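You operate a simulated robot arm through the tools that you are given. There is no shell and no other tool. Be economical: measure what you need, move in short steps, check, and stop when the job is done.

The job below is to be done with a simulated two-armed robot. You get a single attempt, and the scene is never put back.

## Task
Run the coil test at 2500 rpm, then switch the board off.
Fine: On the middle yellow board. Main switch and key on, rpm dial on its mark, one press of the blue button. Wait for SPARK GOOD. Key and main switch off at the end.
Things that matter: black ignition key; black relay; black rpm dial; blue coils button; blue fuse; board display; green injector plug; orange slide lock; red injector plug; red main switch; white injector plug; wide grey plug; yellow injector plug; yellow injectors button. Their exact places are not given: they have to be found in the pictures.

Only the result counts: the job must be done as asked and must still hold three seconds after the hand-in. Knocking over, shifting, dropping, spilling or breaking anything else fails it.

## Robot
Two 7-joint arms with two-finger parallel grippers on one trunk, on a base that drives. Base frame: it is fixed to the floor where the robot stands at the start and does not move with it; the origin is under the middle of the robot, x ahead of it, y to its left, z up. Units: m, degrees, N and s.
The left shoulder is at the start at [0.034, 0.174, 1.361], the right one opposite. With the tool pointing down near the work surface each hand reaches from about 0.1 to 0.62 m from the robot's upright axis, wherever it stands, measured 20 degrees to its own side. Places, roughly: black ignition key [0.6, 0.2, 1.1]; black relay [4, 0.5, 1]; black rpm dial [0.5, 0.1, 0.9]; blue coils button [0.5, 0.2, 0.9]; blue fuse [3.75, 1, 1]; board display [0.5, 0.4, 1.3]; orange slide lock [0.4, 0.7, 1.3]; red main switch [0.4, 0, 0.9]; yellow injectors button [0.5, 0.2, 0.9]. Payload 3.6 kg a hand.
The tool frame of a hand sits at the grasp point between the pads (the TCP): z along the fingers, y along the line on which they close. The tips reach 0.03 m beyond it. Largest opening 0.11 m; finger width 0.02, thickness 0.01; the body of the gripper, 0.048 by 0.112 m, starts 0.055 m behind the TCP.
Orientation is that of the tool frame in the base frame, as a unit quaternion [w, x, y, z]. With the fingers straight down and closing along the base's y, the tool's x points along the base's -x, its y along +y and its z along -z.

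## Interface
- The arms move only by the tool step_arm. It takes "left_targets", "right_targets" or both (then of equal length, played together; a hand with none holds still); each is a list of rows, each an object of numbers (a shift or turn left out is 0, a gripper value left out holds the last): "rx", "ry", "rz": the turn, a rotation vector about the base's x, y, z in rad; "x", "y", "z": the shift along the base's x, y, z in m; "gripper": the gripper command, from -1 (shut) to 1 (fully open), values between in proportion. In form: [{"rx": .., "ry": .., "rz": .., "x": .., "y": .., "z": .., "gripper": ..}, ...]. A call has 1 to 20 rows; each row shifts and turns the commanded pose from where the row before left it. A row lasts 0.2 s, in which the tool goes at most 0.05 m and 8.6 degrees; a call with a longer step from one row to the next is refused whole, and so is a gripper value outside its range. Where a pose cannot be reached the arm comes as near as it can. A force on the tool above 40 N (or 10 N above the force at the start of the call, whichever is more), or a blocked arm, ends the call early, and 0.2 s more pass. Each finger travels about 0.153 m/s and halts on what it meets, pressing with about 22 N; the grip force reading is that of the motor and also rises with nothing between the fingers. The clock runs only during rows and for 0.2 s after the last one: add rows that do not move to give the fingers time. It gives the time, the measured TCP pose, the force on the tool (base axes), the opening and the grip force at its end, in the units of the frame above (readings bear some noise), with the torque about the TCP (base axes, N m) and any sound that the robot's microphone picked up.
- Cameras (640 x 400 px; columns grow to the right, rows downward): "scene" is now at [0.1077, 0.0282, 1.5299]; the picture's right is [0.34, -0.94, 0.00], its down [-0.58, -0.21, -0.78] and it looks along [0.74, 0.27, -0.62] (base axes); focal length 278 px, centre (320, 200). "left" rides on the left gripper at [0.073, -0.017, -0.103] in its tool frame; the picture's right is [0.23, 0.97, 0.00], its down [-0.76, 0.18, -0.62] and it looks along [-0.61, 0.14, 0.78] (tool axes); focal length 222 px, centre (320, 200). "right" rides on the right gripper at [0.072, 0.017, -0.103] in its tool frame; the picture's right is [-0.23, 0.97, 0.00], its down [-0.76, -0.18, -0.62] and it looks along [-0.61, -0.14, 0.78] (tool axes); focal length 222 px, centre (320, 200).
- snapshot(camera): a new picture of that camera. It takes no simulated time.
- slide_trunk(by): slides the trunk up (or, below 0, down) by that many m; the arms and the scene camera ride with it, the base frame stays. It gives what a move gives, with no picture.
- steer(legs): drives the robot by 1 to 6 legs, each [ahead, left, turn to the left] in m, m and degrees, along the robot's own axes; the way and the turn of a leg run together, so that a leg with both is an arc; at most 1.5 m and 180 degrees a leg. The arms and the cameras ride along, it lands a little off, and it stops where it bumps. It gives what a move gives.
- aim_head(pan, tilt): turns the head with the scene camera to pan (to the left, within 86 degrees either way) and tilt (down, from -29 to 69), counted from straight ahead of the robot. It gives what a move gives.
- point_at(camera, pixels): for up to 12 pixels [column, row] of the newest picture of that camera ("zoom" is the newest enlarged one), the place [x, y, z] in the base frame of the surface seen there, good to about 0.003 m. It takes no simulated time.
- zoom(camera, box): a new picture of the part [left, top, right, bottom] of that camera's present view, enlarged. It takes no simulated time.
- hand_in(): hands the job in; it is judged then, once.

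Work in short steps. Measure before you move; look again where a grasp or a placing could have gone wrong, and mend it. You have 80 turns and 70 pictures in all, those below and enlarged ones among them. Open the grippers and draw the arms clear of the work before you hand the job in, unless the task says otherwise; then end with one line.

The tools are called after "Emit:" as a command line: name --argument value ..., lists and objects as JSON in quotes. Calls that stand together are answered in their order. step_arm: Moves the arms, as the interface text tells. Its arguments: {"type":"object","properties":{"left_targets":{"type":"array","items":{"type":"object","properties":{"rx":{"type":"number"},"ry":{"type":"number"},"rz":{"type":"number"},"x":{"type":"number"},"y":{"type":"number"},"z":{"type":"number"},"gripper":{"type":"number"}}}},"right_targets":{"type":"array","items":{"type":"object","properties":{"rx":{"type":"number"},"ry":{"type":"number"},"rz":{"type":"number"},"x":{"type":"number"},"y":{"type":"number"},"z":{"type":"number"},"gripper":{"type":"number"}}}}},"required":[]} The other tools are called the same way: slide_trunk (by) slides the trunk up or down; steer (legs) drives the base; aim_head (pan, tilt) turns the head that bears the scene camera; snapshot (camera) takes a picture; point_at (camera, pixels) gives the place of the surface under pixels of a picture; zoom (camera, box) takes an enlarged picture of a part of a camera's view; hand_in () hands the job in.

At the start:

```text
time: 0.0
left_tcp_pos: [0.38, 0.2624, 1.3314]
left_tcp_rot: [0.0, -0.001, 1.0, -0.001]
left_ft_force: [-0.8, 0.1, 0.0]
left_moment: [-0.01, 0.01, 0.01]
left_grip_width: 0.1097
left_gripper_force: 0.0
right_tcp_pos: [0.3461, -0.0425, 1.3789]
right_tcp_rot: [0.0, 0.0, 1.0, 0.0]
right_ft_force: [0.4, 0.3, 0.0]
right_moment: [-0.01, -0.05, 0.03]
right_grip_width: 0.1099
right_gripper_force: 0.1
trunk travel left (down, up): [-0.475, 0.288]
robot x, y, heading: [-0.0017, 0.0013, 0.2]
head pan, tilt: [20.1, 38.3]
```

scene: 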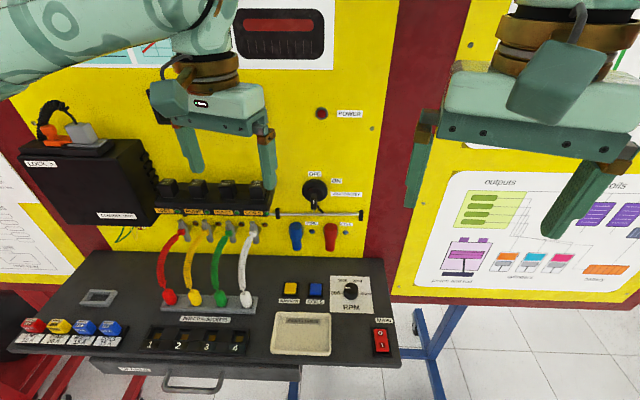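
right: 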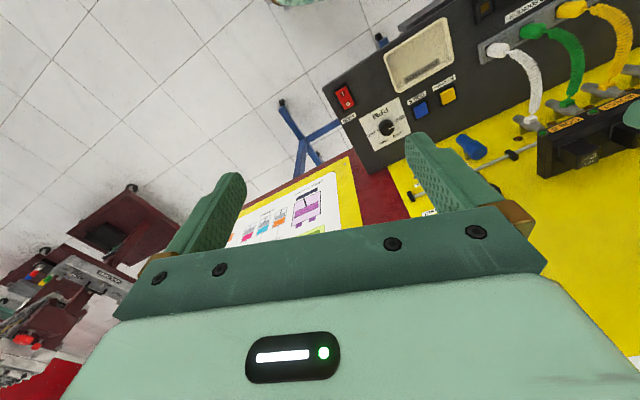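
left: 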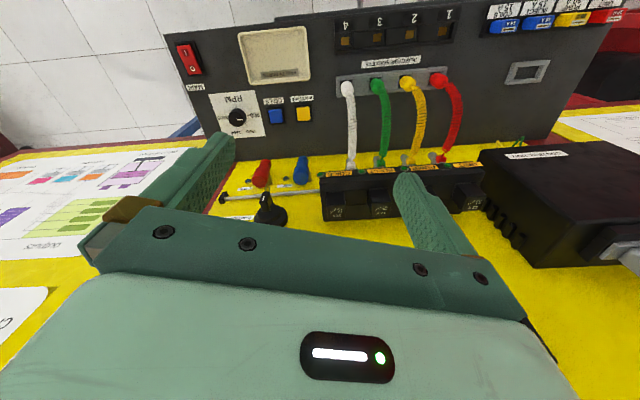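

The scene shows the main switch near (381,340), rpm dial (351,291), coils button (316,289), key (316,190). I zoom in on these for labels and places.

Emit:
zoom --camera "scene" --box '[260, 260, 420, 360]'

Emit:
zoom --camera "scene" --box '[260, 160, 388, 240]'

Emit:
point_at --camera "scene" --pixels '[[381, 333], [382, 348], [351, 291], [316, 288], [292, 288], [335, 305], [366, 308], [315, 188], [330, 178], [345, 230], [300, 335], [330, 225]]'

```text
4.00 times, centred on (340, 310) of scene
```

zoom: 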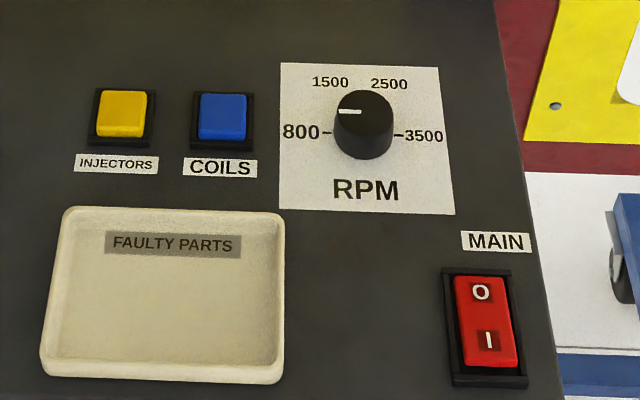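

```text
5.00 times, centred on (324, 200) of scene
```

zoom: 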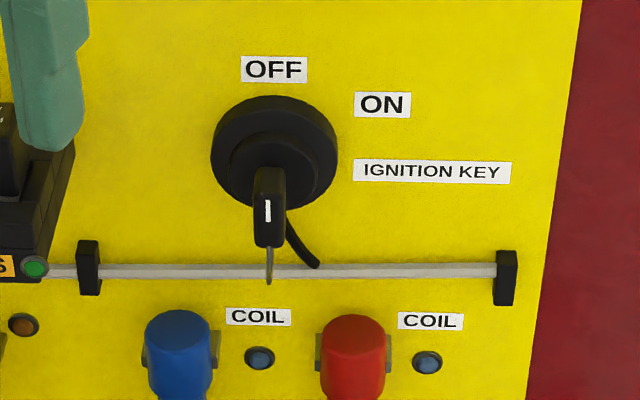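

```text
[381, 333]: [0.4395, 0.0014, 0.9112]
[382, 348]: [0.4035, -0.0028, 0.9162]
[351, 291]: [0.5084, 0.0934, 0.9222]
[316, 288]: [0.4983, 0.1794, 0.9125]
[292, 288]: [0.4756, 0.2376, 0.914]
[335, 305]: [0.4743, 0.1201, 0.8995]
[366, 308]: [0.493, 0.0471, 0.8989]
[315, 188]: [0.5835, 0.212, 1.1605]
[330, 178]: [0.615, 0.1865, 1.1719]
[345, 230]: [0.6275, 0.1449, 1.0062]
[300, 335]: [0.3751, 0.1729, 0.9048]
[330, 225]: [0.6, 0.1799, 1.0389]
```

Reading: dial pointer is at 800 and O side of the switch is pressed (off). I measure the key with the newest zoom and the wall plane, then the switch corners.

Emit:
point_at --camera "zoom" --pixels '[[268, 175], [268, 210], [258, 235], [280, 240], [268, 265], [235, 120], [320, 130], [240, 185], [310, 185], [450, 225], [150, 230], [300, 268]]'

Emit:
zoom --camera "scene" --box '[340, 310, 420, 360]'

Emit:
snapshot --camera "scene"

```text
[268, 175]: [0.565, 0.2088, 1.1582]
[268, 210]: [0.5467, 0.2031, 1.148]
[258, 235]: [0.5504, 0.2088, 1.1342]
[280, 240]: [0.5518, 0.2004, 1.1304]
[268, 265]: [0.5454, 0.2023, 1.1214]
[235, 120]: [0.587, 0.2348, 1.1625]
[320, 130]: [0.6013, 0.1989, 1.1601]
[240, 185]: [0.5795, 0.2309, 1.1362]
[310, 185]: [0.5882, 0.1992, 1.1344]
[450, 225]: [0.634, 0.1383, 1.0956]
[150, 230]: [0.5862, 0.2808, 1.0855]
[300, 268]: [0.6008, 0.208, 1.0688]
```

```text
8.00 times, centred on (380, 335) of scene
```

zoom: 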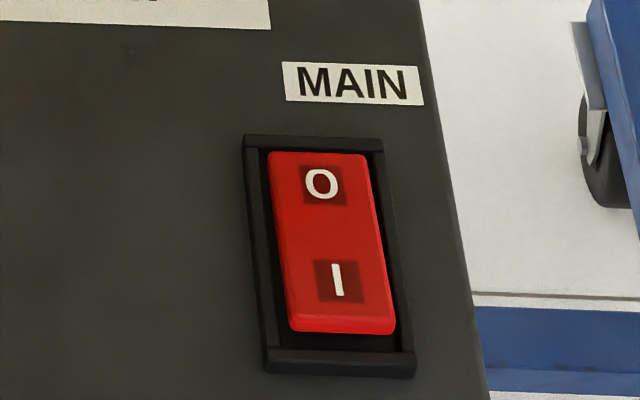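

```text
63 pictures are left
```

scene: 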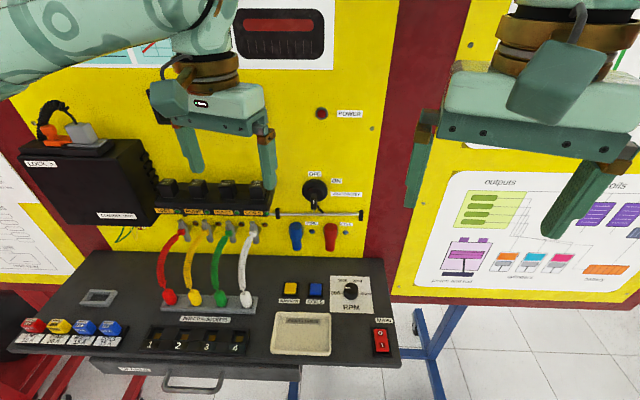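

The I end (near) is raised: off. Measure the rocker and frame corners.

Emit:
point_at --camera "zoom" --pixels '[[320, 160], [322, 185], [332, 235], [338, 280], [340, 310], [342, 325], [290, 310], [388, 310], [300, 145], [340, 365], [255, 250], [180, 250]]'

```text
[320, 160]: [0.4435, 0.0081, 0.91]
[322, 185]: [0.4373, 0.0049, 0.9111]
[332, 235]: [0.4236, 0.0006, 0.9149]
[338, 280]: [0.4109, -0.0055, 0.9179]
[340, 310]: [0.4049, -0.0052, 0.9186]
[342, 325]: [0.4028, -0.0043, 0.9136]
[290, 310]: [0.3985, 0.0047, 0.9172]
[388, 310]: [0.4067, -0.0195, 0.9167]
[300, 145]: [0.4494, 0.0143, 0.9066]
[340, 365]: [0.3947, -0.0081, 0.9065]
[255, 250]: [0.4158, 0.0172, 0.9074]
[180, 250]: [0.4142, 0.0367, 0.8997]
```

The I end's press point is about (0.407,-0.006,0.918). I move the right hand, closed and yawed 21° to the board, to hover above it.

Emit:
step_arm --right_targets '[{"x": 0.0069, "y": 0.00406, "z": -0.044, "rz": 0.04, "gripper": -1}, {"x": 0.0069, "y": 0.00406, "z": -0.044, "rz": 0.04}, {"x": 0.0069, "y": 0.00406, "z": -0.044, "rz": 0.04}, {"x": 0.0069, "y": 0.00406, "z": -0.044, "rz": 0.04}, {"x": 0.0069, "y": 0.00406, "z": -0.044, "rz": 0.04}, {"x": 0.0069, "y": 0.00406, "z": -0.044, "rz": 0.04}, {"x": 0.0069, "y": 0.00406, "z": -0.044, "rz": 0.04}, {"x": 0.0069, "y": 0.00406, "z": -0.044, "rz": 0.04}, {"x": 0.0069, "y": 0.00406, "z": -0.044, "rz": 0.04}, {}]'

Emit:
snapshot --camera "scene"

Emit:
snapshot --camera "right"

```text
time: 2.2
left_tcp_pos: [0.3791, 0.2616, 1.3337]
left_tcp_rot: [0.0, 0.0, 1.0, -0.001]
left_ft_force: [0.0, 0.5, 0.4]
left_moment: [0.0, 0.03, -0.03]
left_grip_width: 0.1102
left_gripper_force: 0.0
right_tcp_pos: [0.4064, -0.0055, 0.9828]
right_tcp_rot: [-0.001, -0.18, 0.984, 0.0]
right_ft_force: [-0.1, -0.7, 0.1]
right_moment: [0.0, -0.03, 0.0]
right_grip_width: 0.0
right_gripper_force: 22.2
trunk travel left (down, up): [-0.475, 0.288]
robot x, y, heading: [-0.0006, -0.0009, 0.1]
head pan, tilt: [20.1, 38.3]
```

```text
62 pictures are left
```

scene: 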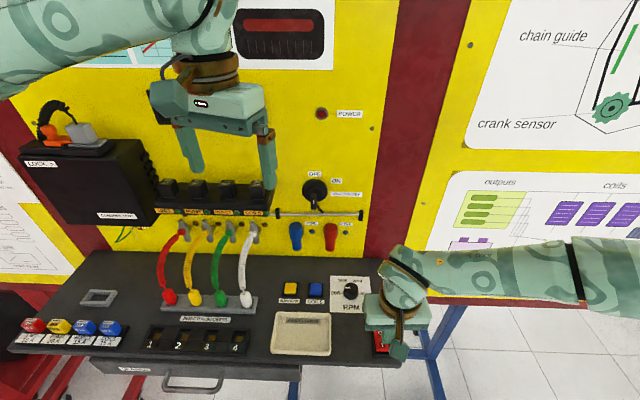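

```text
61 pictures are left
```

right: 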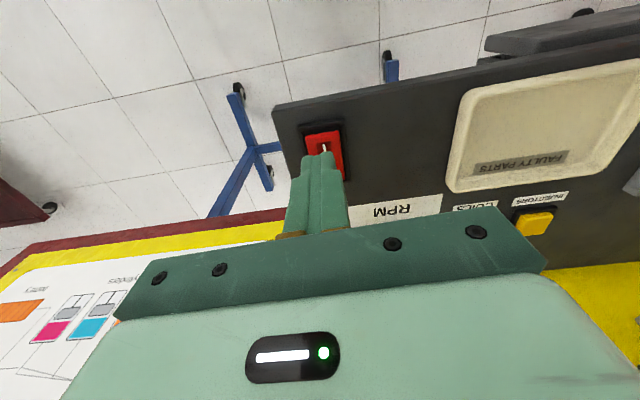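

The tips hover over the I end. Press down in small steps, then lift.

Emit:
step_arm --right_targets '[{"z": -0.025}, {"z": -0.008}, {"z": -0.006}, {"z": -0.005}, {"z": -0.004}, {}]'

```text
time: 3.3
left_tcp_pos: [0.3769, 0.2602, 1.3337]
left_tcp_rot: [0.002, 0.0, 1.0, 0.0]
left_ft_force: [-0.4, -0.2, 0.0]
left_moment: [0.0, 0.01, 0.01]
left_grip_width: 0.11
left_gripper_force: 0.0
right_tcp_pos: [0.4061, -0.0048, 0.9429]
right_tcp_rot: [0.002, -0.177, 0.984, 0.001]
right_ft_force: [-14.8, -10.3, 32.7]
right_moment: [-0.23, 0.14, 0.04]
right_grip_width: 0.0
right_gripper_force: 21.9
trunk travel left (down, up): [-0.475, 0.288]
robot x, y, heading: [0.0003, 0.0025, -0.1]
head pan, tilt: [20.1, 38.3]
stopped in row 5 (right hand): the force on the tool passed its limit at 49 N (the readings are from after the stop); the commanded pose is now the measured one
```

Force rose and the call stopped at tip z≈0.913; I lift and look whether the rocker flipped.

Emit:
step_arm --right_targets '[{"z": 0.03}, {"z": 0.045}, {"z": 0.045, "x": -0.01, "y": -0.015}, {"x": -0.02, "y": -0.045}, {"x": -0.02, "y": -0.045}]'

Emit:
zoom --camera "scene" --box '[340, 310, 420, 360]'

Emit:
snapshot --camera "scene"

```text
time: 4.5
left_tcp_pos: [0.379, 0.2603, 1.3336]
left_tcp_rot: [0.001, -0.001, 1.0, -0.001]
left_ft_force: [-0.1, 0.1, 0.6]
left_moment: [-0.03, -0.02, 0.0]
left_grip_width: 0.1099
left_gripper_force: 0.1
right_tcp_pos: [0.3627, -0.109, 1.0599]
right_tcp_rot: [0.003, -0.179, 0.984, 0.003]
right_ft_force: [-0.1, -0.1, -1.0]
right_moment: [0.0, -0.04, 0.02]
right_grip_width: 0.0
right_gripper_force: 21.8
trunk travel left (down, up): [-0.475, 0.288]
robot x, y, heading: [-0.0006, 0.0034, 0.0]
head pan, tilt: [20.1, 38.3]
```

```text
8.00 times, centred on (380, 335) of scene
```

zoom: 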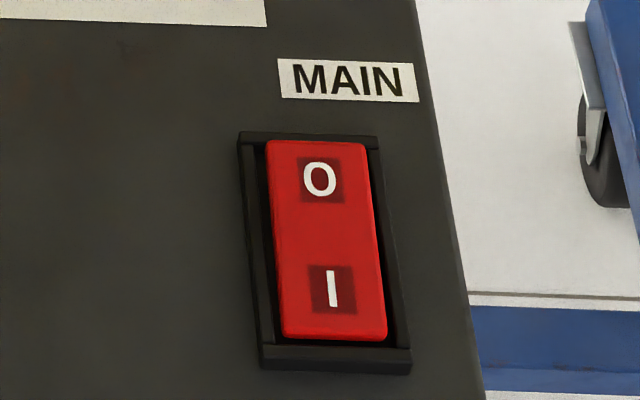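

```text
59 pictures are left
```

scene: 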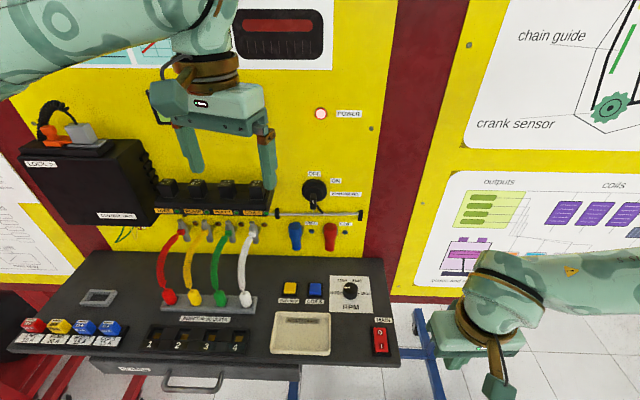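

The rocker flipped to I and the POWER lamp at (320,113) is lit. Next the left hand turns to face the wall (yaw 21°, pitch up 90°) in front of the key, partly open.

Emit:
step_arm --left_targets '[{"rz": 0.122, "gripper": -0.1}, {"rz": 0.122}, {"rz": 0.122}, {"rx": 0.0511, "ry": -0.1334, "x": 0.005, "y": -0.0095, "z": -0.017}, {"rx": 0.0511, "ry": -0.1334, "x": 0.005, "y": -0.0095, "z": -0.017}, {"rx": 0.0511, "ry": -0.1334, "x": 0.005, "y": -0.0095, "z": -0.017}, {"rx": 0.0511, "ry": -0.1334, "x": 0.005, "y": -0.0095, "z": -0.017}, {"rx": 0.0511, "ry": -0.1334, "x": 0.005, "y": -0.0095, "z": -0.017}, {"rx": 0.0511, "ry": -0.1334, "x": 0.005, "y": -0.0095, "z": -0.017}, {"rx": 0.0511, "ry": -0.1334, "x": 0.005, "y": -0.0095, "z": -0.017}, {"rx": 0.0511, "ry": -0.1334, "x": 0.005, "y": -0.0095, "z": -0.017}, {"rx": 0.0511, "ry": -0.1334, "x": 0.005, "y": -0.0095, "z": -0.017}, {"rx": 0.0511, "ry": -0.1334, "x": 0.005, "y": -0.0095, "z": -0.017}, {"rx": 0.0511, "ry": -0.1334, "x": 0.005, "y": -0.0095, "z": -0.017}, {}]'

Emit:
snapshot --camera "left"

Emit:
snapshot --camera "scene"

```text
time: 7.7
left_tcp_pos: [0.4347, 0.1595, 1.145]
left_tcp_rot: [0.696, -0.127, 0.695, 0.129]
left_ft_force: [-0.4, -0.4, 0.4]
left_moment: [0.01, 0.04, 0.0]
left_grip_width: 0.0493
left_gripper_force: 0.0
right_tcp_pos: [0.363, -0.1083, 1.0591]
right_tcp_rot: [0.003, -0.177, 0.984, 0.002]
right_ft_force: [0.1, 0.1, -0.2]
right_moment: [0.01, 0.03, -0.01]
right_grip_width: 0.0
right_gripper_force: 21.9
trunk travel left (down, up): [-0.475, 0.288]
robot x, y, heading: [0.0007, -0.0025, 0.1]
head pan, tilt: [20.1, 38.3]
```

```text
58 pictures are left
```

left: 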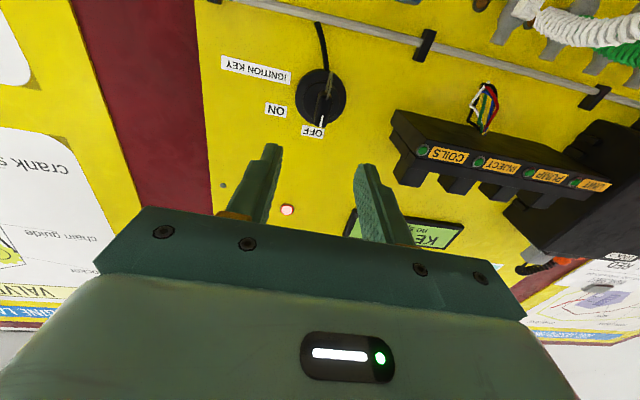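

```text
57 pictures are left
```

scene: 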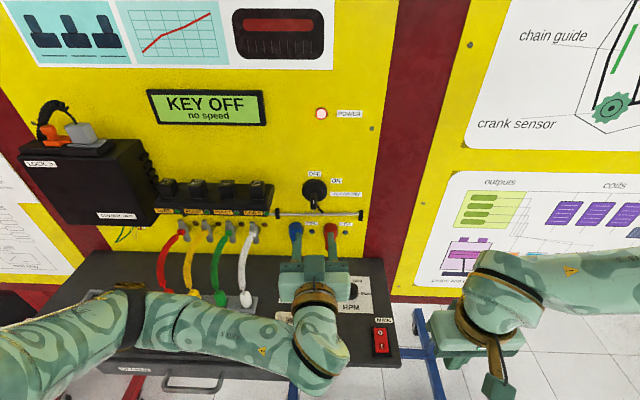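

The display shows KEY OFF. I zoom the left camera on the key around (322,95) to measure its bow.

Emit:
zoom --camera "left" --box '[256, 60, 384, 140]'

Emit:
zoom --camera "scene" --box '[284, 165, 348, 205]'

Emit:
point_at --camera "zoom" --pixels '[[300, 120], [300, 200], [300, 260], [300, 300], [290, 340], [320, 340], [280, 280], [330, 280], [240, 200], [380, 200], [310, 80], [300, 230]]'

```text
5.00 times, centred on (320, 100) of left
```

zoom: 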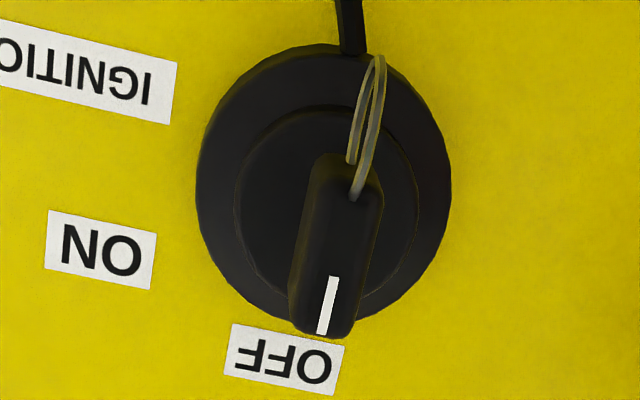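

```text
10.00 times, centred on (316, 185) of scene
```

zoom: 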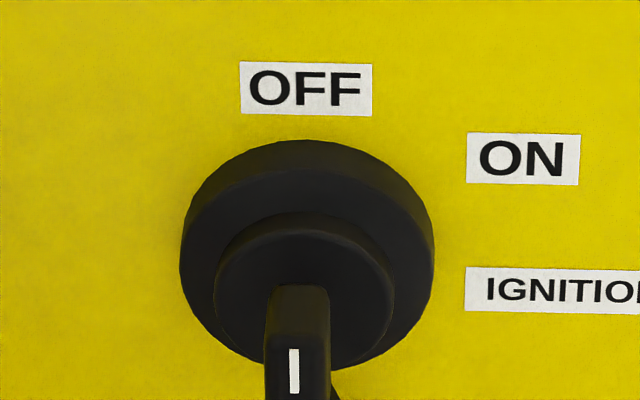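

```text
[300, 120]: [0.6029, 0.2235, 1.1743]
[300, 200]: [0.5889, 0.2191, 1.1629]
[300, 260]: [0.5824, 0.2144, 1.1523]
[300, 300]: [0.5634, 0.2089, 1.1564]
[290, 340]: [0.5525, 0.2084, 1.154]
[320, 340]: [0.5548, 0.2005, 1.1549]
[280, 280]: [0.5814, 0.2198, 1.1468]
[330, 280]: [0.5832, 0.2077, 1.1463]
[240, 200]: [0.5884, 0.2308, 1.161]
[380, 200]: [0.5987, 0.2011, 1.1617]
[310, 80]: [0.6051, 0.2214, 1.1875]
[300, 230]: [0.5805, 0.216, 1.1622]
```

Now the end face and disc edges from the left camera.

Emit:
zoom --camera "left" --box '[256, 60, 384, 140]'

Emit:
point_at --camera "zoom" --pixels '[[320, 180], [355, 220], [325, 320], [300, 315], [345, 320], [330, 250], [310, 160], [320, 118], [245, 190], [412, 200], [300, 55], [350, 180]]'

```text
5.00 times, centred on (320, 100) of left
```

zoom: 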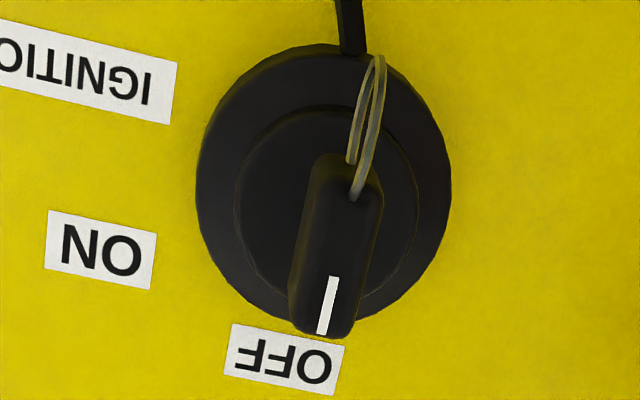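

```text
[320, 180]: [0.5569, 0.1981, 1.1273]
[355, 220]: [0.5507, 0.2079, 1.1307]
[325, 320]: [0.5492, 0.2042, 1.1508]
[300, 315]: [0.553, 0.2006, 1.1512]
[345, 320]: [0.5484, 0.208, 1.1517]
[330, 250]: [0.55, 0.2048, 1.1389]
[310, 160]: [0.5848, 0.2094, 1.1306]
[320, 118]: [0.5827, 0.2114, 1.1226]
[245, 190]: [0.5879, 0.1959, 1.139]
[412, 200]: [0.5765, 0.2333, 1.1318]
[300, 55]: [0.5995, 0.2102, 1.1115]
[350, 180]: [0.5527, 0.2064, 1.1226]
```

Key axis: l≈-0.0065 along the board, z≈1.141, bow from a=0.587 to 0.620. TCP is aligned laterally; I go forward 0.117, 4 mm down, then close gently.

Emit:
step_arm --left_targets '[{"x": 0.0364, "y": 0.01396, "z": -0.004}, {"x": 0.0364, "y": 0.01396}, {"x": 0.0364, "y": 0.01396}, {}]'

Emit:
snapshot --camera "left"

```text
time: 8.7
left_tcp_pos: [0.5438, 0.2005, 1.1413]
left_tcp_rot: [0.696, -0.127, 0.695, 0.128]
left_ft_force: [-0.1, 0.1, -0.4]
left_moment: [-0.01, -0.03, 0.0]
left_grip_width: 0.0492
left_gripper_force: 0.0
right_tcp_pos: [0.3626, -0.1082, 1.0587]
right_tcp_rot: [0.003, -0.178, 0.984, 0.002]
right_ft_force: [1.1, -0.6, 0.7]
right_moment: [0.0, 0.0, 0.03]
right_grip_width: 0.0
right_gripper_force: 21.7
trunk travel left (down, up): [-0.475, 0.288]
robot x, y, heading: [0.0018, 0.0014, -0.0]
head pan, tilt: [20.1, 38.3]
```

```text
53 pictures are left
```

left: 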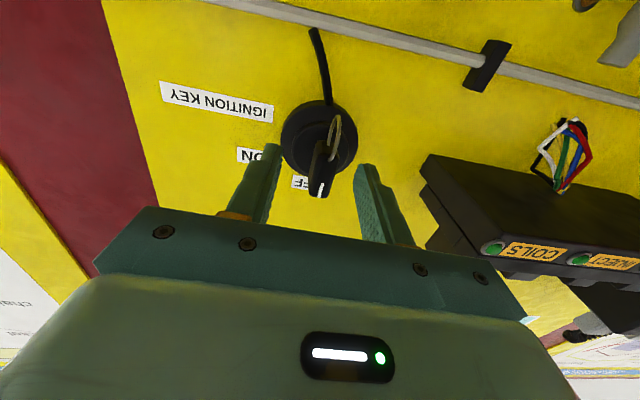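

The key sits centred between the fingers (322,180). Close the fingers.

Emit:
step_arm --left_targets '[{"gripper": -0.5}, {"gripper": -1}, {}, {}]'

```text
time: 9.7
left_tcp_pos: [0.5435, 0.2021, 1.1405]
left_tcp_rot: [0.695, -0.129, 0.695, 0.129]
left_ft_force: [-1.6, 7.3, -0.1]
left_moment: [0.11, -0.31, -0.74]
left_grip_width: 0.0149
left_gripper_force: 45.2
right_tcp_pos: [0.363, -0.1071, 1.0584]
right_tcp_rot: [0.002, -0.178, 0.984, 0.0]
right_ft_force: [-0.5, -0.5, -0.5]
right_moment: [0.0, -0.02, 0.02]
right_grip_width: 0.0
right_gripper_force: 22.3
trunk travel left (down, up): [-0.475, 0.288]
robot x, y, heading: [0.0022, -0.0024, 0.0]
head pan, tilt: [20.1, 38.3]
```

Gripped at 0.015 m. Turn clockwise (about the away axis) by 45° and look at the display.

Emit:
step_arm --left_targets '[{"rx": 0.1214, "ry": 0.0465}, {"rx": 0.1214, "ry": 0.0465}, {"rx": 0.1214, "ry": 0.0465}, {"rx": 0.1214, "ry": 0.0465}, {"rx": 0.1214, "ry": 0.0465}, {"rx": 0.1214, "ry": 0.0465}, {}]'

Emit:
snapshot --camera "scene"

```text
time: 11.3
left_tcp_pos: [0.5425, 0.2019, 1.1406]
left_tcp_rot: [0.594, 0.146, 0.692, 0.383]
left_ft_force: [-10.5, 9.1, -10.5]
left_moment: [-0.15, 0.35, -1.02]
left_grip_width: 0.0143
left_gripper_force: 45.1
right_tcp_pos: [0.3625, -0.1058, 1.06]
right_tcp_rot: [0.002, -0.178, 0.984, 0.0]
right_ft_force: [-1.2, 0.0, 0.5]
right_moment: [0.0, 0.01, 0.01]
right_grip_width: 0.0
right_gripper_force: 21.8
trunk travel left (down, up): [-0.475, 0.288]
robot x, y, heading: [0.0012, -0.0028, -0.2]
head pan, tilt: [20.1, 38.3]
```

```text
52 pictures are left
```

scene: 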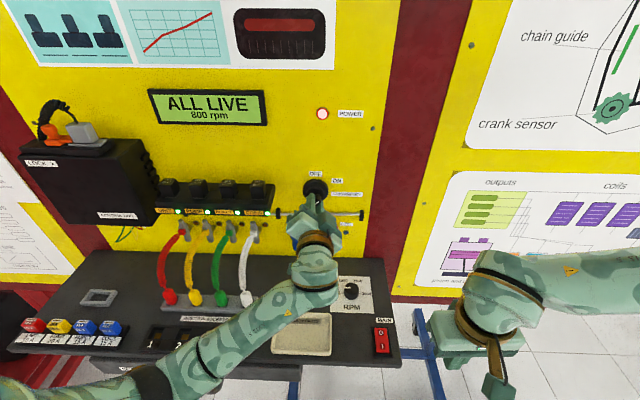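

The display now says ALL LIVE 800 rpm, so the key is on. Release and back off straight from the wall.

Emit:
step_arm --left_targets '[{"gripper": -0.4}, {"gripper": -0.1}, {}, {"x": -0.0374, "y": -0.0143}, {"x": -0.0374, "y": -0.0143}, {"x": -0.0374, "y": -0.0143}]'

Emit:
zoom --camera "left" --box '[192, 20, 448, 180]'

Emit:
snapshot --camera "scene"

```text
time: 12.7
left_tcp_pos: [0.4311, 0.1559, 1.1412]
left_tcp_rot: [0.595, 0.146, 0.691, 0.384]
left_ft_force: [0.2, -0.9, 0.5]
left_moment: [0.0, 0.02, 0.02]
left_grip_width: 0.0492
left_gripper_force: 0.1
right_tcp_pos: [0.3619, -0.1088, 1.0588]
right_tcp_rot: [0.003, -0.178, 0.984, 0.002]
right_ft_force: [0.2, -0.5, 0.4]
right_moment: [-0.01, -0.01, -0.02]
right_grip_width: 0.0
right_gripper_force: 21.9
trunk travel left (down, up): [-0.475, 0.288]
robot x, y, heading: [0.0029, -0.0017, -0.1]
head pan, tilt: [20.1, 38.3]
```

```text
2.50 times, centred on (320, 100) of left
```

zoom: 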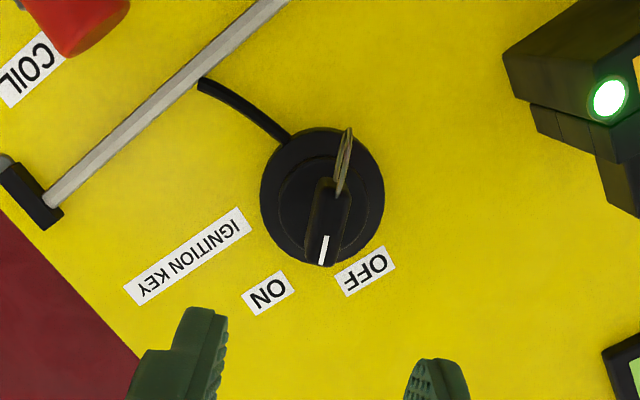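

```text
50 pictures are left
```

scene: 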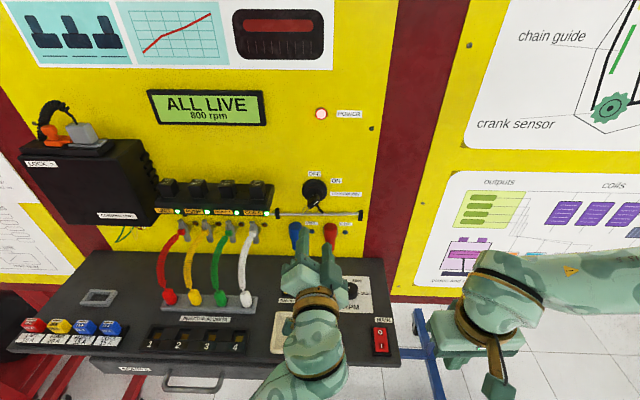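

Key stays on. I withdraw the left hand back, left and up to free the deck for the right hand.

Emit:
step_arm --left_targets '[{"x": -0.03, "z": 0.02}, {"x": -0.03, "y": 0.02, "z": 0.02}, {"x": -0.025, "y": 0.03, "z": 0.02}, {"x": -0.025, "y": 0.03, "z": 0.02}, {"x": -0.02, "y": 0.03, "z": 0.02}, {}]'

Emit:
snapshot --camera "scene"

Emit:
zoom --camera "scene" --box '[312, 265, 392, 315]'

```text
time: 14.1
left_tcp_pos: [0.3525, 0.2278, 1.1806]
left_tcp_rot: [0.595, 0.145, 0.692, 0.381]
left_ft_force: [0.2, 0.0, 0.6]
left_moment: [-0.02, -0.02, -0.01]
left_grip_width: 0.0495
left_gripper_force: 0.2
left hand out of reach, approached as far as the arm can: row 3, 4, 5
right_tcp_pos: [0.3629, -0.1076, 1.0599]
right_tcp_rot: [0.003, -0.178, 0.984, 0.002]
right_ft_force: [-1.0, 0.3, 0.5]
right_moment: [-0.03, 0.0, 0.0]
right_grip_width: 0.0
right_gripper_force: 22.0
trunk travel left (down, up): [-0.475, 0.288]
robot x, y, heading: [-0.001, 0.0001, 0.1]
head pan, tilt: [20.1, 38.3]
```

```text
49 pictures are left
```

scene: 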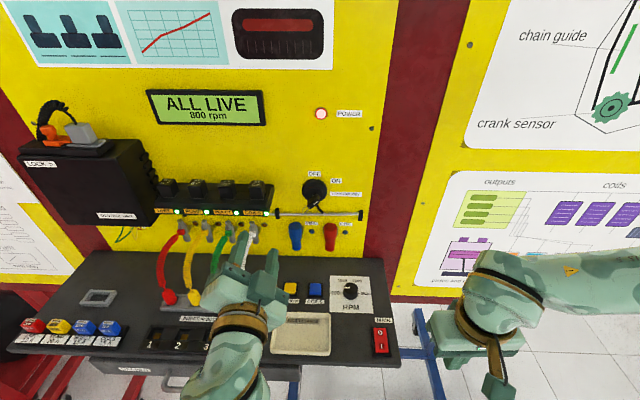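

```text
8.00 times, centred on (352, 290) of scene
```

zoom: 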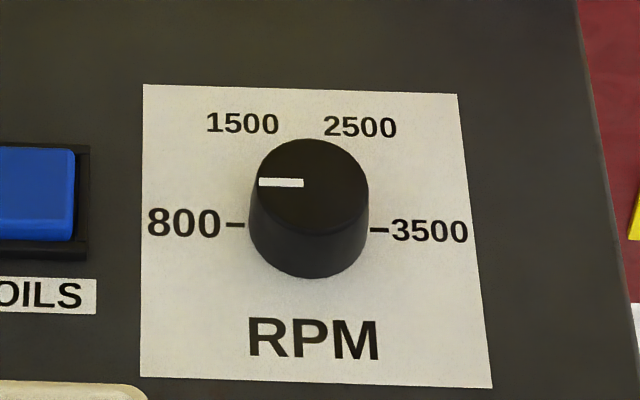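

Left hand is clear. I measure the dial (top face centre (308,187), pointer ends) and button and marks.

Emit:
point_at --camera "zoom" --pixels '[[308, 187], [262, 182], [300, 183], [308, 145], [255, 187], [362, 187], [308, 228], [308, 272], [236, 225], [378, 230], [360, 128], [242, 124]]'

```text
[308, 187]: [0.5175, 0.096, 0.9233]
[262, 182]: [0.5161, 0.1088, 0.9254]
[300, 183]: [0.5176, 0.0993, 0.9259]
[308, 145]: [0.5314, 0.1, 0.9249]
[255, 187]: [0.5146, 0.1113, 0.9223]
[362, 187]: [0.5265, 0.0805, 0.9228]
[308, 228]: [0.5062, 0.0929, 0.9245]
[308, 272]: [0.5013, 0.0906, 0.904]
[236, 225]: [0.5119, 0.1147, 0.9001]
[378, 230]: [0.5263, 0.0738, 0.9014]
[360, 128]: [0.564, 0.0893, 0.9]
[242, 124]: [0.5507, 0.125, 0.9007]
```

Dial centre (0.519,0.095), radius ~0.017, top z 0.925; it needs ~120° clockwise. I bring the right hand open above it, pre-turned +30°.

Emit:
step_arm --right_targets '[{"x": 0.0261, "y": 0.0337, "z": -0.005, "rz": 0.087, "gripper": 0.27}, {"x": 0.0261, "y": 0.0337, "z": -0.005, "rz": 0.087}, {"x": 0.0261, "y": 0.0337, "z": -0.01, "rz": 0.087}, {"x": 0.0261, "y": 0.0337, "z": -0.01, "rz": 0.087}, {"x": 0.0261, "y": 0.0337, "z": -0.01, "rz": 0.087}, {"x": 0.0261, "y": 0.0337, "z": -0.01, "rz": 0.087}, {}]'

Emit:
snapshot --camera "right"

Emit:
snapshot --camera "scene"

```text
time: 15.7
left_tcp_pos: [0.351, 0.2279, 1.1803]
left_tcp_rot: [0.595, 0.145, 0.692, 0.383]
left_ft_force: [-0.4, 0.0, 1.3]
left_moment: [0.03, 0.02, -0.02]
left_grip_width: 0.0493
left_gripper_force: 0.0
right_tcp_pos: [0.4644, 0.0256, 1.0297]
right_tcp_rot: [0.003, -0.346, 0.938, 0.002]
right_ft_force: [0.0, 0.9, 0.5]
right_moment: [0.01, 0.02, 0.02]
right_grip_width: 0.07
right_gripper_force: 0.1
right hand out of reach, approached as far as the arm can: row 5, 6
trunk travel left (down, up): [-0.475, 0.288]
robot x, y, heading: [0.0017, -0.0017, -0.0]
head pan, tilt: [20.1, 38.3]
```

```text
47 pictures are left
```

right: 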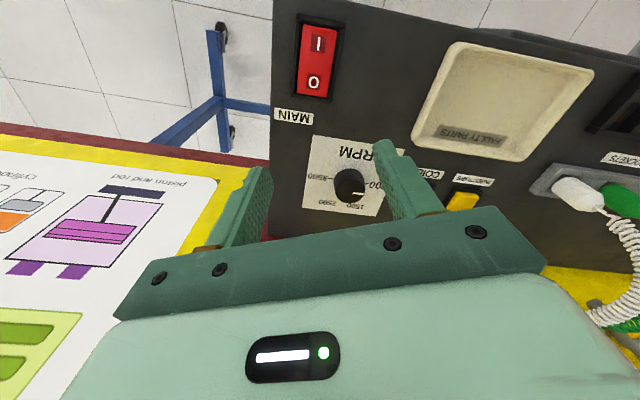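

```text
46 pictures are left
```

scene: 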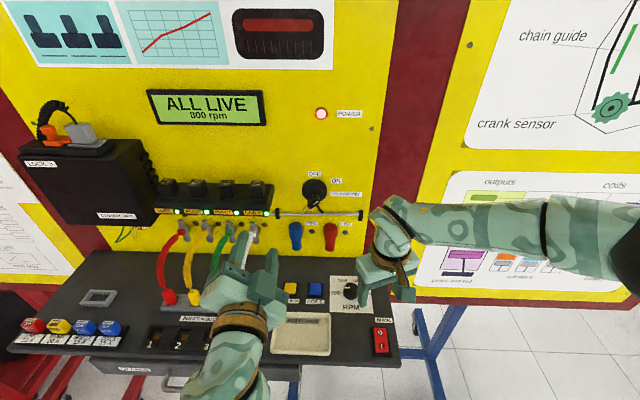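

The right hand stopped at (0.464,0.026), yaw 41°: likely a wrist or reach limit. I undo the extra yaw while going on to the dial.

Emit:
step_arm --right_targets '[{"rz": -0.14}, {"rz": -0.14}, {"rz": -0.14, "x": 0.0137, "y": 0.0173}, {"x": 0.0137, "y": 0.0173}, {"x": 0.0137, "y": 0.0173}, {"x": 0.0137, "y": 0.0173}, {}]'

```text
time: 17.3
left_tcp_pos: [0.3532, 0.2277, 1.1808]
left_tcp_rot: [0.595, 0.146, 0.692, 0.383]
left_ft_force: [0.4, -1.0, 0.1]
left_moment: [0.0, 0.03, 0.0]
left_grip_width: 0.0495
left_gripper_force: 0.0
right_tcp_pos: [0.5104, 0.0905, 1.0332]
right_tcp_rot: [0.003, -0.143, 0.99, 0.002]
right_ft_force: [0.6, -0.2, 0.9]
right_moment: [0.02, 0.0, 0.02]
right_grip_width: 0.0699
right_gripper_force: 0.1
right hand out of reach, approached as far as the arm can: row 6
trunk travel left (down, up): [-0.475, 0.288]
robot x, y, heading: [0.0021, -0.0041, -0.1]
head pan, tilt: [20.1, 38.3]
```

Less yaw brings it to (0.510,0.0905). I turn a further −15° and approach the dial centre at the same height to see if reach suffices.

Emit:
step_arm --right_targets '[{"rz": -0.13}, {"rz": -0.13, "x": 0.004, "y": 0.002}, {"x": 0.005, "y": 0.0025, "z": -0.02}, {"z": -0.02}, {}]'

Emit:
snapshot --camera "right"

```text
time: 18.5
left_tcp_pos: [0.3508, 0.2291, 1.1826]
left_tcp_rot: [0.595, 0.145, 0.692, 0.383]
left_ft_force: [-1.1, 0.5, 0.5]
left_moment: [-0.01, 0.02, 0.03]
left_grip_width: 0.0494
left_gripper_force: 0.1
right_tcp_pos: [0.5086, 0.0848, 0.9978]
right_tcp_rot: [0.003, -0.013, 1.0, 0.002]
right_ft_force: [0.0, -0.9, -0.1]
right_moment: [0.0, -0.03, 0.01]
right_grip_width: 0.0699
right_gripper_force: 0.0
right hand out of reach, approached as far as the arm can: row 3, 4
trunk travel left (down, up): [-0.475, 0.288]
robot x, y, heading: [0.0024, 0.0049, 0.0]
head pan, tilt: [20.1, 38.3]
```

```text
45 pictures are left
```

right: 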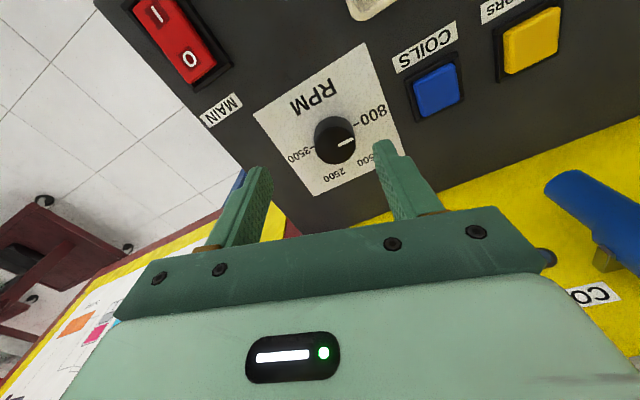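

Reach is the limit, so I'll lower the trunk. First unroll and raise the left hand, and lift the right hand, so nothing is near the deck.

Emit:
step_arm --left_targets '[{"rx": -0.1214, "ry": -0.0465, "z": 0.01}, {"rx": -0.1214, "ry": -0.0465, "z": 0.01}, {"rx": -0.1214, "ry": -0.0465, "z": 0.02}, {"rx": -0.1214, "ry": -0.0465, "z": 0.02}, {"rx": -0.1214, "ry": -0.0465, "z": 0.02}, {"rx": -0.1214, "ry": -0.0465, "z": 0.02}, {"z": 0.03}, {"z": 0.03}]' --right_targets '[{"z": 0.03}, {"z": 0.03}, {"z": 0.03, "x": -0.01}, {"z": 0.03, "x": -0.01}, {"z": 0.03, "x": -0.01}, {"x": -0.01}, {"x": -0.01}, {}]'

Emit:
snapshot --camera "scene"

```text
time: 19.7
left_tcp_pos: [0.3812, 0.2118, 1.215]
left_tcp_rot: [0.689, 0.006, 0.692, 0.217]
left_ft_force: [-0.4, -0.4, 0.3]
left_moment: [-0.02, -0.01, 0.0]
left_grip_width: 0.0492
left_gripper_force: 0.1
left hand out of reach, approached as far as the arm can: row 1, 2, 3, 4, 5, 6
right_tcp_pos: [0.481, 0.0832, 1.14]
right_tcp_rot: [0.003, -0.013, 1.0, 0.0]
right_ft_force: [0.4, 0.0, 0.5]
right_moment: [0.01, 0.01, 0.01]
right_grip_width: 0.0699
right_gripper_force: 0.0
trunk travel left (down, up): [-0.475, 0.288]
robot x, y, heading: [-0.0023, 0.0024, -0.2]
head pan, tilt: [20.1, 38.3]
stopped in row 6 (left hand): the arm was blocked; the commanded pose is now the measured one
```

```text
44 pictures are left
```

scene: 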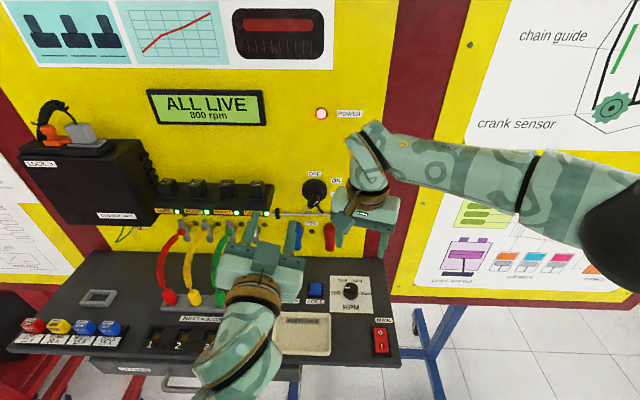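

Left is blocked by its own folded configuration. I move it up and slightly forward along the wall-facing direction, finishing the unroll.

Emit:
step_arm --left_targets '[{"x": 0.01, "z": 0.02}, {"x": 0.01, "z": 0.02, "rx": -0.08, "ry": -0.03}, {"z": 0.03, "rx": -0.08, "ry": -0.03}, {"z": 0.03, "rx": -0.08, "ry": -0.03}, {"z": 0.03}, {}]'

```text
time: 20.4
left_tcp_pos: [0.4071, 0.2128, 1.2471]
left_tcp_rot: [0.699, 0.039, 0.677, 0.227]
left_ft_force: [-0.5, 0.0, 0.5]
left_moment: [-0.02, 0.01, 0.0]
left_grip_width: 0.0495
left_gripper_force: 0.0
left hand out of reach, approached as far as the arm can: row 1, 3
right_tcp_pos: [0.4818, 0.0819, 1.1404]
right_tcp_rot: [0.002, -0.013, 1.0, 0.001]
right_ft_force: [-0.1, 0.2, -0.4]
right_moment: [-0.03, 0.0, -0.03]
right_grip_width: 0.0702
right_gripper_force: 0.0
trunk travel left (down, up): [-0.475, 0.288]
robot x, y, heading: [0.0023, 0.003, 0.2]
head pan, tilt: [20.1, 38.3]
stopped in row 3 (left hand): the arm was blocked; the commanded pose is now the measured one
```

Blocked again; I tilt the head left and down to see the left arm's elbow.

Emit:
aim_head --pan 45 --tilt 55

Emit:
snapshot --camera "scene"

```text
time: 21.3
left_tcp_pos: [0.4071, 0.2134, 1.2464]
left_tcp_rot: [0.699, 0.038, 0.677, 0.229]
left_ft_force: [-0.2, -0.4, -0.6]
left_moment: [0.0, -0.02, -0.03]
left_grip_width: 0.0497
left_gripper_force: 0.2
right_tcp_pos: [0.4819, 0.0834, 1.1405]
right_tcp_rot: [0.003, -0.013, 1.0, -0.001]
right_ft_force: [-0.1, -0.5, -0.3]
right_moment: [0.03, 0.0, -0.02]
right_grip_width: 0.0698
right_gripper_force: 0.0
trunk travel left (down, up): [-0.475, 0.288]
robot x, y, heading: [0.0034, 0.0032, -0.1]
head pan, tilt: [45.0, 55.0]
```

```text
43 pictures are left
```

scene: 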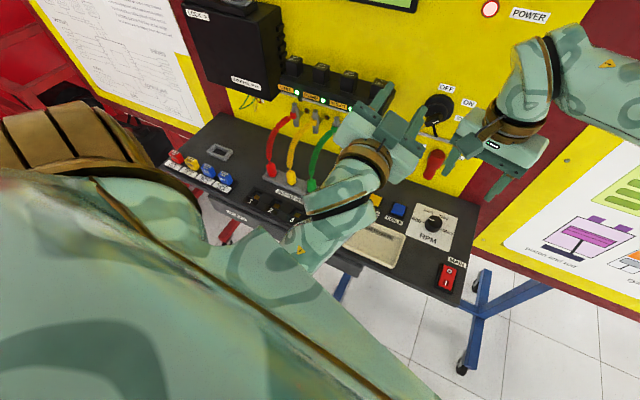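

No collision; the elbow is just folded to its limit with the hand horizontal. I shift the right hand aside and pitch the left hand down to its starting style of pose while raising it.

Emit:
step_arm --left_targets '[{}, {}, {"rx": -0.0511, "ry": 0.1334, "z": 0.01}, {"rx": -0.0511, "ry": 0.1334, "z": 0.01}, {"rx": -0.0511, "ry": 0.1334, "z": 0.01}, {"rx": -0.0511, "ry": 0.1334, "z": 0.01}, {"rx": -0.0511, "ry": 0.1334, "z": 0.01}, {"rx": -0.0511, "ry": 0.1334, "z": 0.01}, {"rx": -0.0511, "ry": 0.1334, "z": 0.01}, {"rx": -0.0511, "ry": 0.1334, "z": 0.01}, {"rx": -0.0511, "ry": 0.1334}, {"rx": -0.0511, "ry": 0.1334}, {"rx": -0.0511, "ry": 0.1334}, {"rx": -0.1168, "ry": -0.0448}, {"rx": -0.1168, "ry": -0.0448}, {"rx": -0.1168, "ry": -0.0448}, {}]' --right_targets '[{"y": -0.045}, {"y": -0.045}, {}, {}, {}, {}, {}, {}, {}, {}, {}, {}, {}, {}, {}, {}, {}]'

```text
time: 22.4
left_tcp_pos: [0.4305, 0.2295, 1.2486]
left_tcp_rot: [0.59, 0.097, 0.753, 0.273]
left_ft_force: [-0.1, 0.4, -0.7]
left_moment: [0.03, 0.01, -0.01]
left_grip_width: 0.0495
left_gripper_force: 0.1
left hand out of reach, approached as far as the arm can: row 3, 4
right_tcp_pos: [0.4825, -0.0079, 1.1409]
right_tcp_rot: [0.003, -0.014, 1.0, 0.0]
right_ft_force: [-0.8, 0.0, -0.3]
right_moment: [-0.03, 0.01, 0.03]
right_grip_width: 0.07
right_gripper_force: 0.0
trunk travel left (down, up): [-0.475, 0.288]
robot x, y, heading: [0.0036, -0.0008, -0.0]
head pan, tilt: [45.0, 55.0]
stopped in row 5 (left hand): the arm was blocked; the commanded pose is now the measured one
```

Still at a joint limit. I retrace: go back toward the known good region in front of the key, (0.455,0.175,1.15).

Emit:
step_arm --left_targets '[{"x": 0.01, "y": -0.015, "z": -0.015}, {"x": 0.01, "y": -0.02, "z": -0.03}, {"x": 0.005, "y": -0.02, "z": -0.03}, {"z": -0.02}, {}]'

Emit:
snapshot --camera "scene"

```text
time: 23.3
left_tcp_pos: [0.4591, 0.2002, 1.1675]
left_tcp_rot: [0.59, 0.144, 0.723, 0.329]
left_ft_force: [0.2, 0.2, -0.3]
left_moment: [0.03, 0.03, -0.03]
left_grip_width: 0.0496
left_gripper_force: 0.0
right_tcp_pos: [0.4831, -0.0071, 1.1418]
right_tcp_rot: [0.003, -0.013, 1.0, 0.0]
right_ft_force: [-0.2, 0.7, -0.4]
right_moment: [-0.01, -0.05, -0.04]
right_grip_width: 0.07
right_gripper_force: 0.0
trunk travel left (down, up): [-0.475, 0.288]
robot x, y, heading: [-0.0004, 0.0003, -0.1]
head pan, tilt: [45.0, 55.0]
stopped in row 4 (left hand): the arm was blocked; the commanded pose is now the measured one
```

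```text
42 pictures are left
```

scene: 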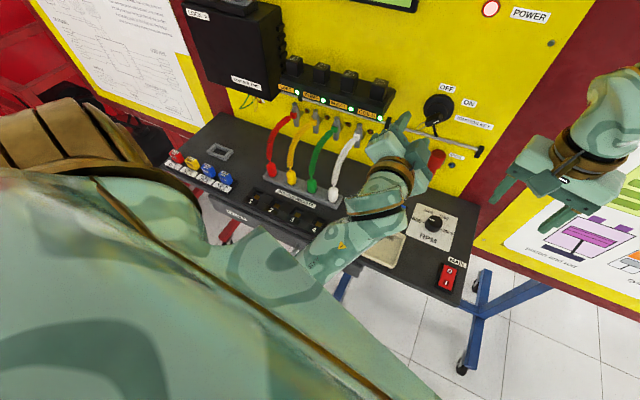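

Orientation is about the 40° rolled key pose. I unroll here first while sliding toward (0.45,0.17,1.15).

Emit:
step_arm --left_targets '[{"x": -0.003, "y": -0.01, "rx": -0.06, "ry": -0.023}, {"x": -0.003, "y": -0.01, "rx": -0.06, "ry": -0.023}, {"y": -0.01, "rx": -0.1, "ry": -0.038}, {"z": -0.005, "rx": -0.1, "ry": -0.038}, {"z": -0.005, "rx": -0.1214, "ry": -0.0465}, {"z": -0.005, "rx": -0.1214, "ry": -0.0465}, {}]'

```text
time: 24.2
left_tcp_pos: [0.4548, 0.1964, 1.1642]
left_tcp_rot: [0.633, 0.128, 0.698, 0.311]
left_ft_force: [0.4, -0.4, 0.1]
left_moment: [-0.02, 0.03, -0.01]
left_grip_width: 0.0496
left_gripper_force: 0.1
right_tcp_pos: [0.4839, -0.0069, 1.1406]
right_tcp_rot: [0.002, -0.014, 1.0, 0.0]
right_ft_force: [0.1, 0.5, 0.7]
right_moment: [0.01, 0.0, -0.02]
right_grip_width: 0.07
right_gripper_force: 0.0
trunk travel left (down, up): [-0.475, 0.288]
robot x, y, heading: [0.0001, 0.002, -0.1]
head pan, tilt: [45.0, 55.0]
stopped in row 4 (left hand): the arm was blocked; the commanded pose is now the measured one
```

Blocked without tool force: something on the forearm may touch. I probe the forearm positions in the picture and get a fresh wider view.

Emit:
snapshot --camera "scene"

Emit:
point_at --camera "scene" --pixels '[[330, 255], [300, 255], [250, 275], [345, 215], [370, 215], [385, 185], [410, 165], [200, 240], [300, 320], [100, 120], [352, 275], [405, 220]]'

Emit:
snapshot --camera "right"

Emit:
snapshot --camera "left"

```text
41 pictures are left
```

scene: 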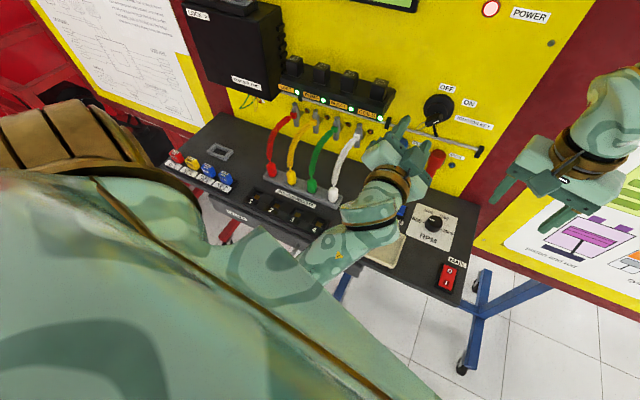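

```text
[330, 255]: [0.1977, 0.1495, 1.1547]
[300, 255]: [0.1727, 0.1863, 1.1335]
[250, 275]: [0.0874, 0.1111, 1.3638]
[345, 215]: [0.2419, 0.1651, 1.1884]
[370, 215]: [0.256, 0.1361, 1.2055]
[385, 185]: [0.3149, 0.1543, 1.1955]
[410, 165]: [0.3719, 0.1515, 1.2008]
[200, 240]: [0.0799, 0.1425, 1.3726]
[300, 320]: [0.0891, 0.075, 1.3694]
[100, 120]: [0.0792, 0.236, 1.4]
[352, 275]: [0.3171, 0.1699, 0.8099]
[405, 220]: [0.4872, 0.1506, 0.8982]
```

```text
40 pictures are left
```

right: 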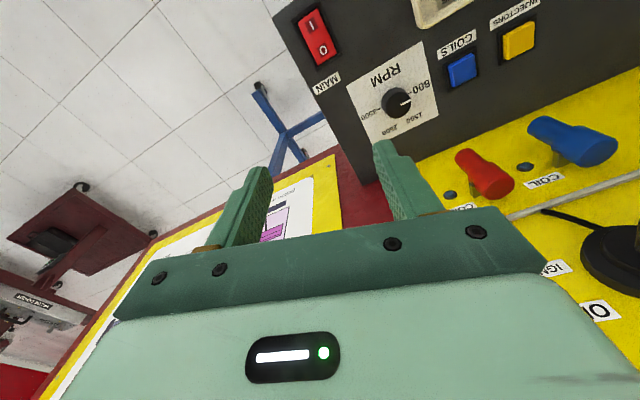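

```text
39 pictures are left
```

left: 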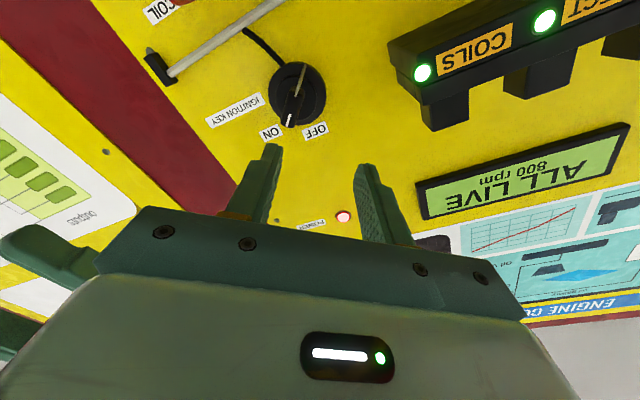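

The forearm sits close to the torso at (0.19,0.15,1.15). I move the left hand 3 cm forward (tips stay ahead of the key), then unroll in small turns.

Emit:
step_arm --left_targets '[{"x": 0.009, "y": 0.0034}, {"x": 0.009, "y": 0.0034}, {"x": 0.009, "y": 0.0034}, {"rx": -0.05, "ry": -0.019}, {"rx": -0.05, "ry": -0.019}, {"rx": -0.05, "ry": -0.019}, {"rx": -0.05, "ry": -0.019}, {"rx": -0.05, "ry": -0.019}, {"rx": -0.05, "ry": -0.019}, {}]'

```text
time: 25.9
left_tcp_pos: [0.4825, 0.231, 1.1621]
left_tcp_rot: [0.669, 0.1, 0.679, 0.286]
left_ft_force: [0.6, 0.0, -0.1]
left_moment: [0.04, 0.01, -0.02]
left_grip_width: 0.0496
left_gripper_force: 0.0
right_tcp_pos: [0.4823, -0.0063, 1.1416]
right_tcp_rot: [0.003, -0.013, 1.0, 0.0]
right_ft_force: [-0.4, -0.5, 0.7]
right_moment: [0.03, -0.02, 0.02]
right_grip_width: 0.07
right_gripper_force: 0.1
trunk travel left (down, up): [-0.475, 0.288]
robot x, y, heading: [0.0017, 0.0018, 0.0]
head pan, tilt: [45.0, 55.0]
stopped in row 8 (left hand): the arm was blocked; the commanded pose is now the measured one
```

It drifts left when free, so I follow: up, then left and forward above the relay block, to open the elbow.

Emit:
step_arm --left_targets '[{"z": 0.02}, {"z": 0.02}, {"z": 0.02}, {"z": 0.02, "y": 0.015}, {"z": 0.02, "y": 0.015}, {"y": 0.02, "z": 0.01}, {}]'

Emit:
snapshot --camera "scene"

```text
time: 27.5
left_tcp_pos: [0.4804, 0.2795, 1.2716]
left_tcp_rot: [0.669, 0.098, 0.679, 0.286]
left_ft_force: [-0.2, 0.0, 0.2]
left_moment: [0.01, -0.04, -0.01]
left_grip_width: 0.0495
left_gripper_force: 0.1
right_tcp_pos: [0.4825, -0.0067, 1.1412]
right_tcp_rot: [0.003, -0.013, 1.0, 0.001]
right_ft_force: [-0.2, -0.5, 0.1]
right_moment: [0.01, 0.02, -0.05]
right_grip_width: 0.0699
right_gripper_force: 0.0
trunk travel left (down, up): [-0.475, 0.288]
robot x, y, heading: [-0.0014, 0.0013, 0.0]
head pan, tilt: [45.0, 55.0]
```

```text
38 pictures are left
```

scene: 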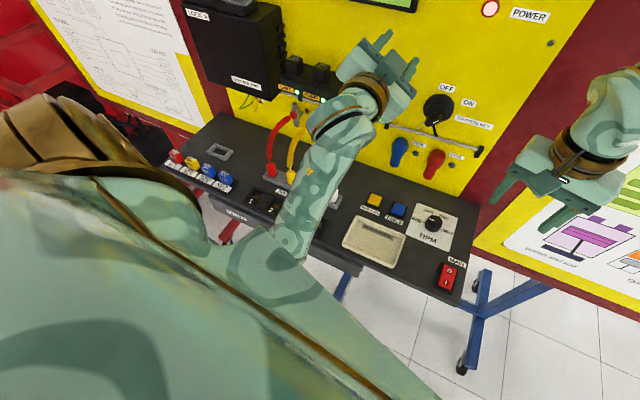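

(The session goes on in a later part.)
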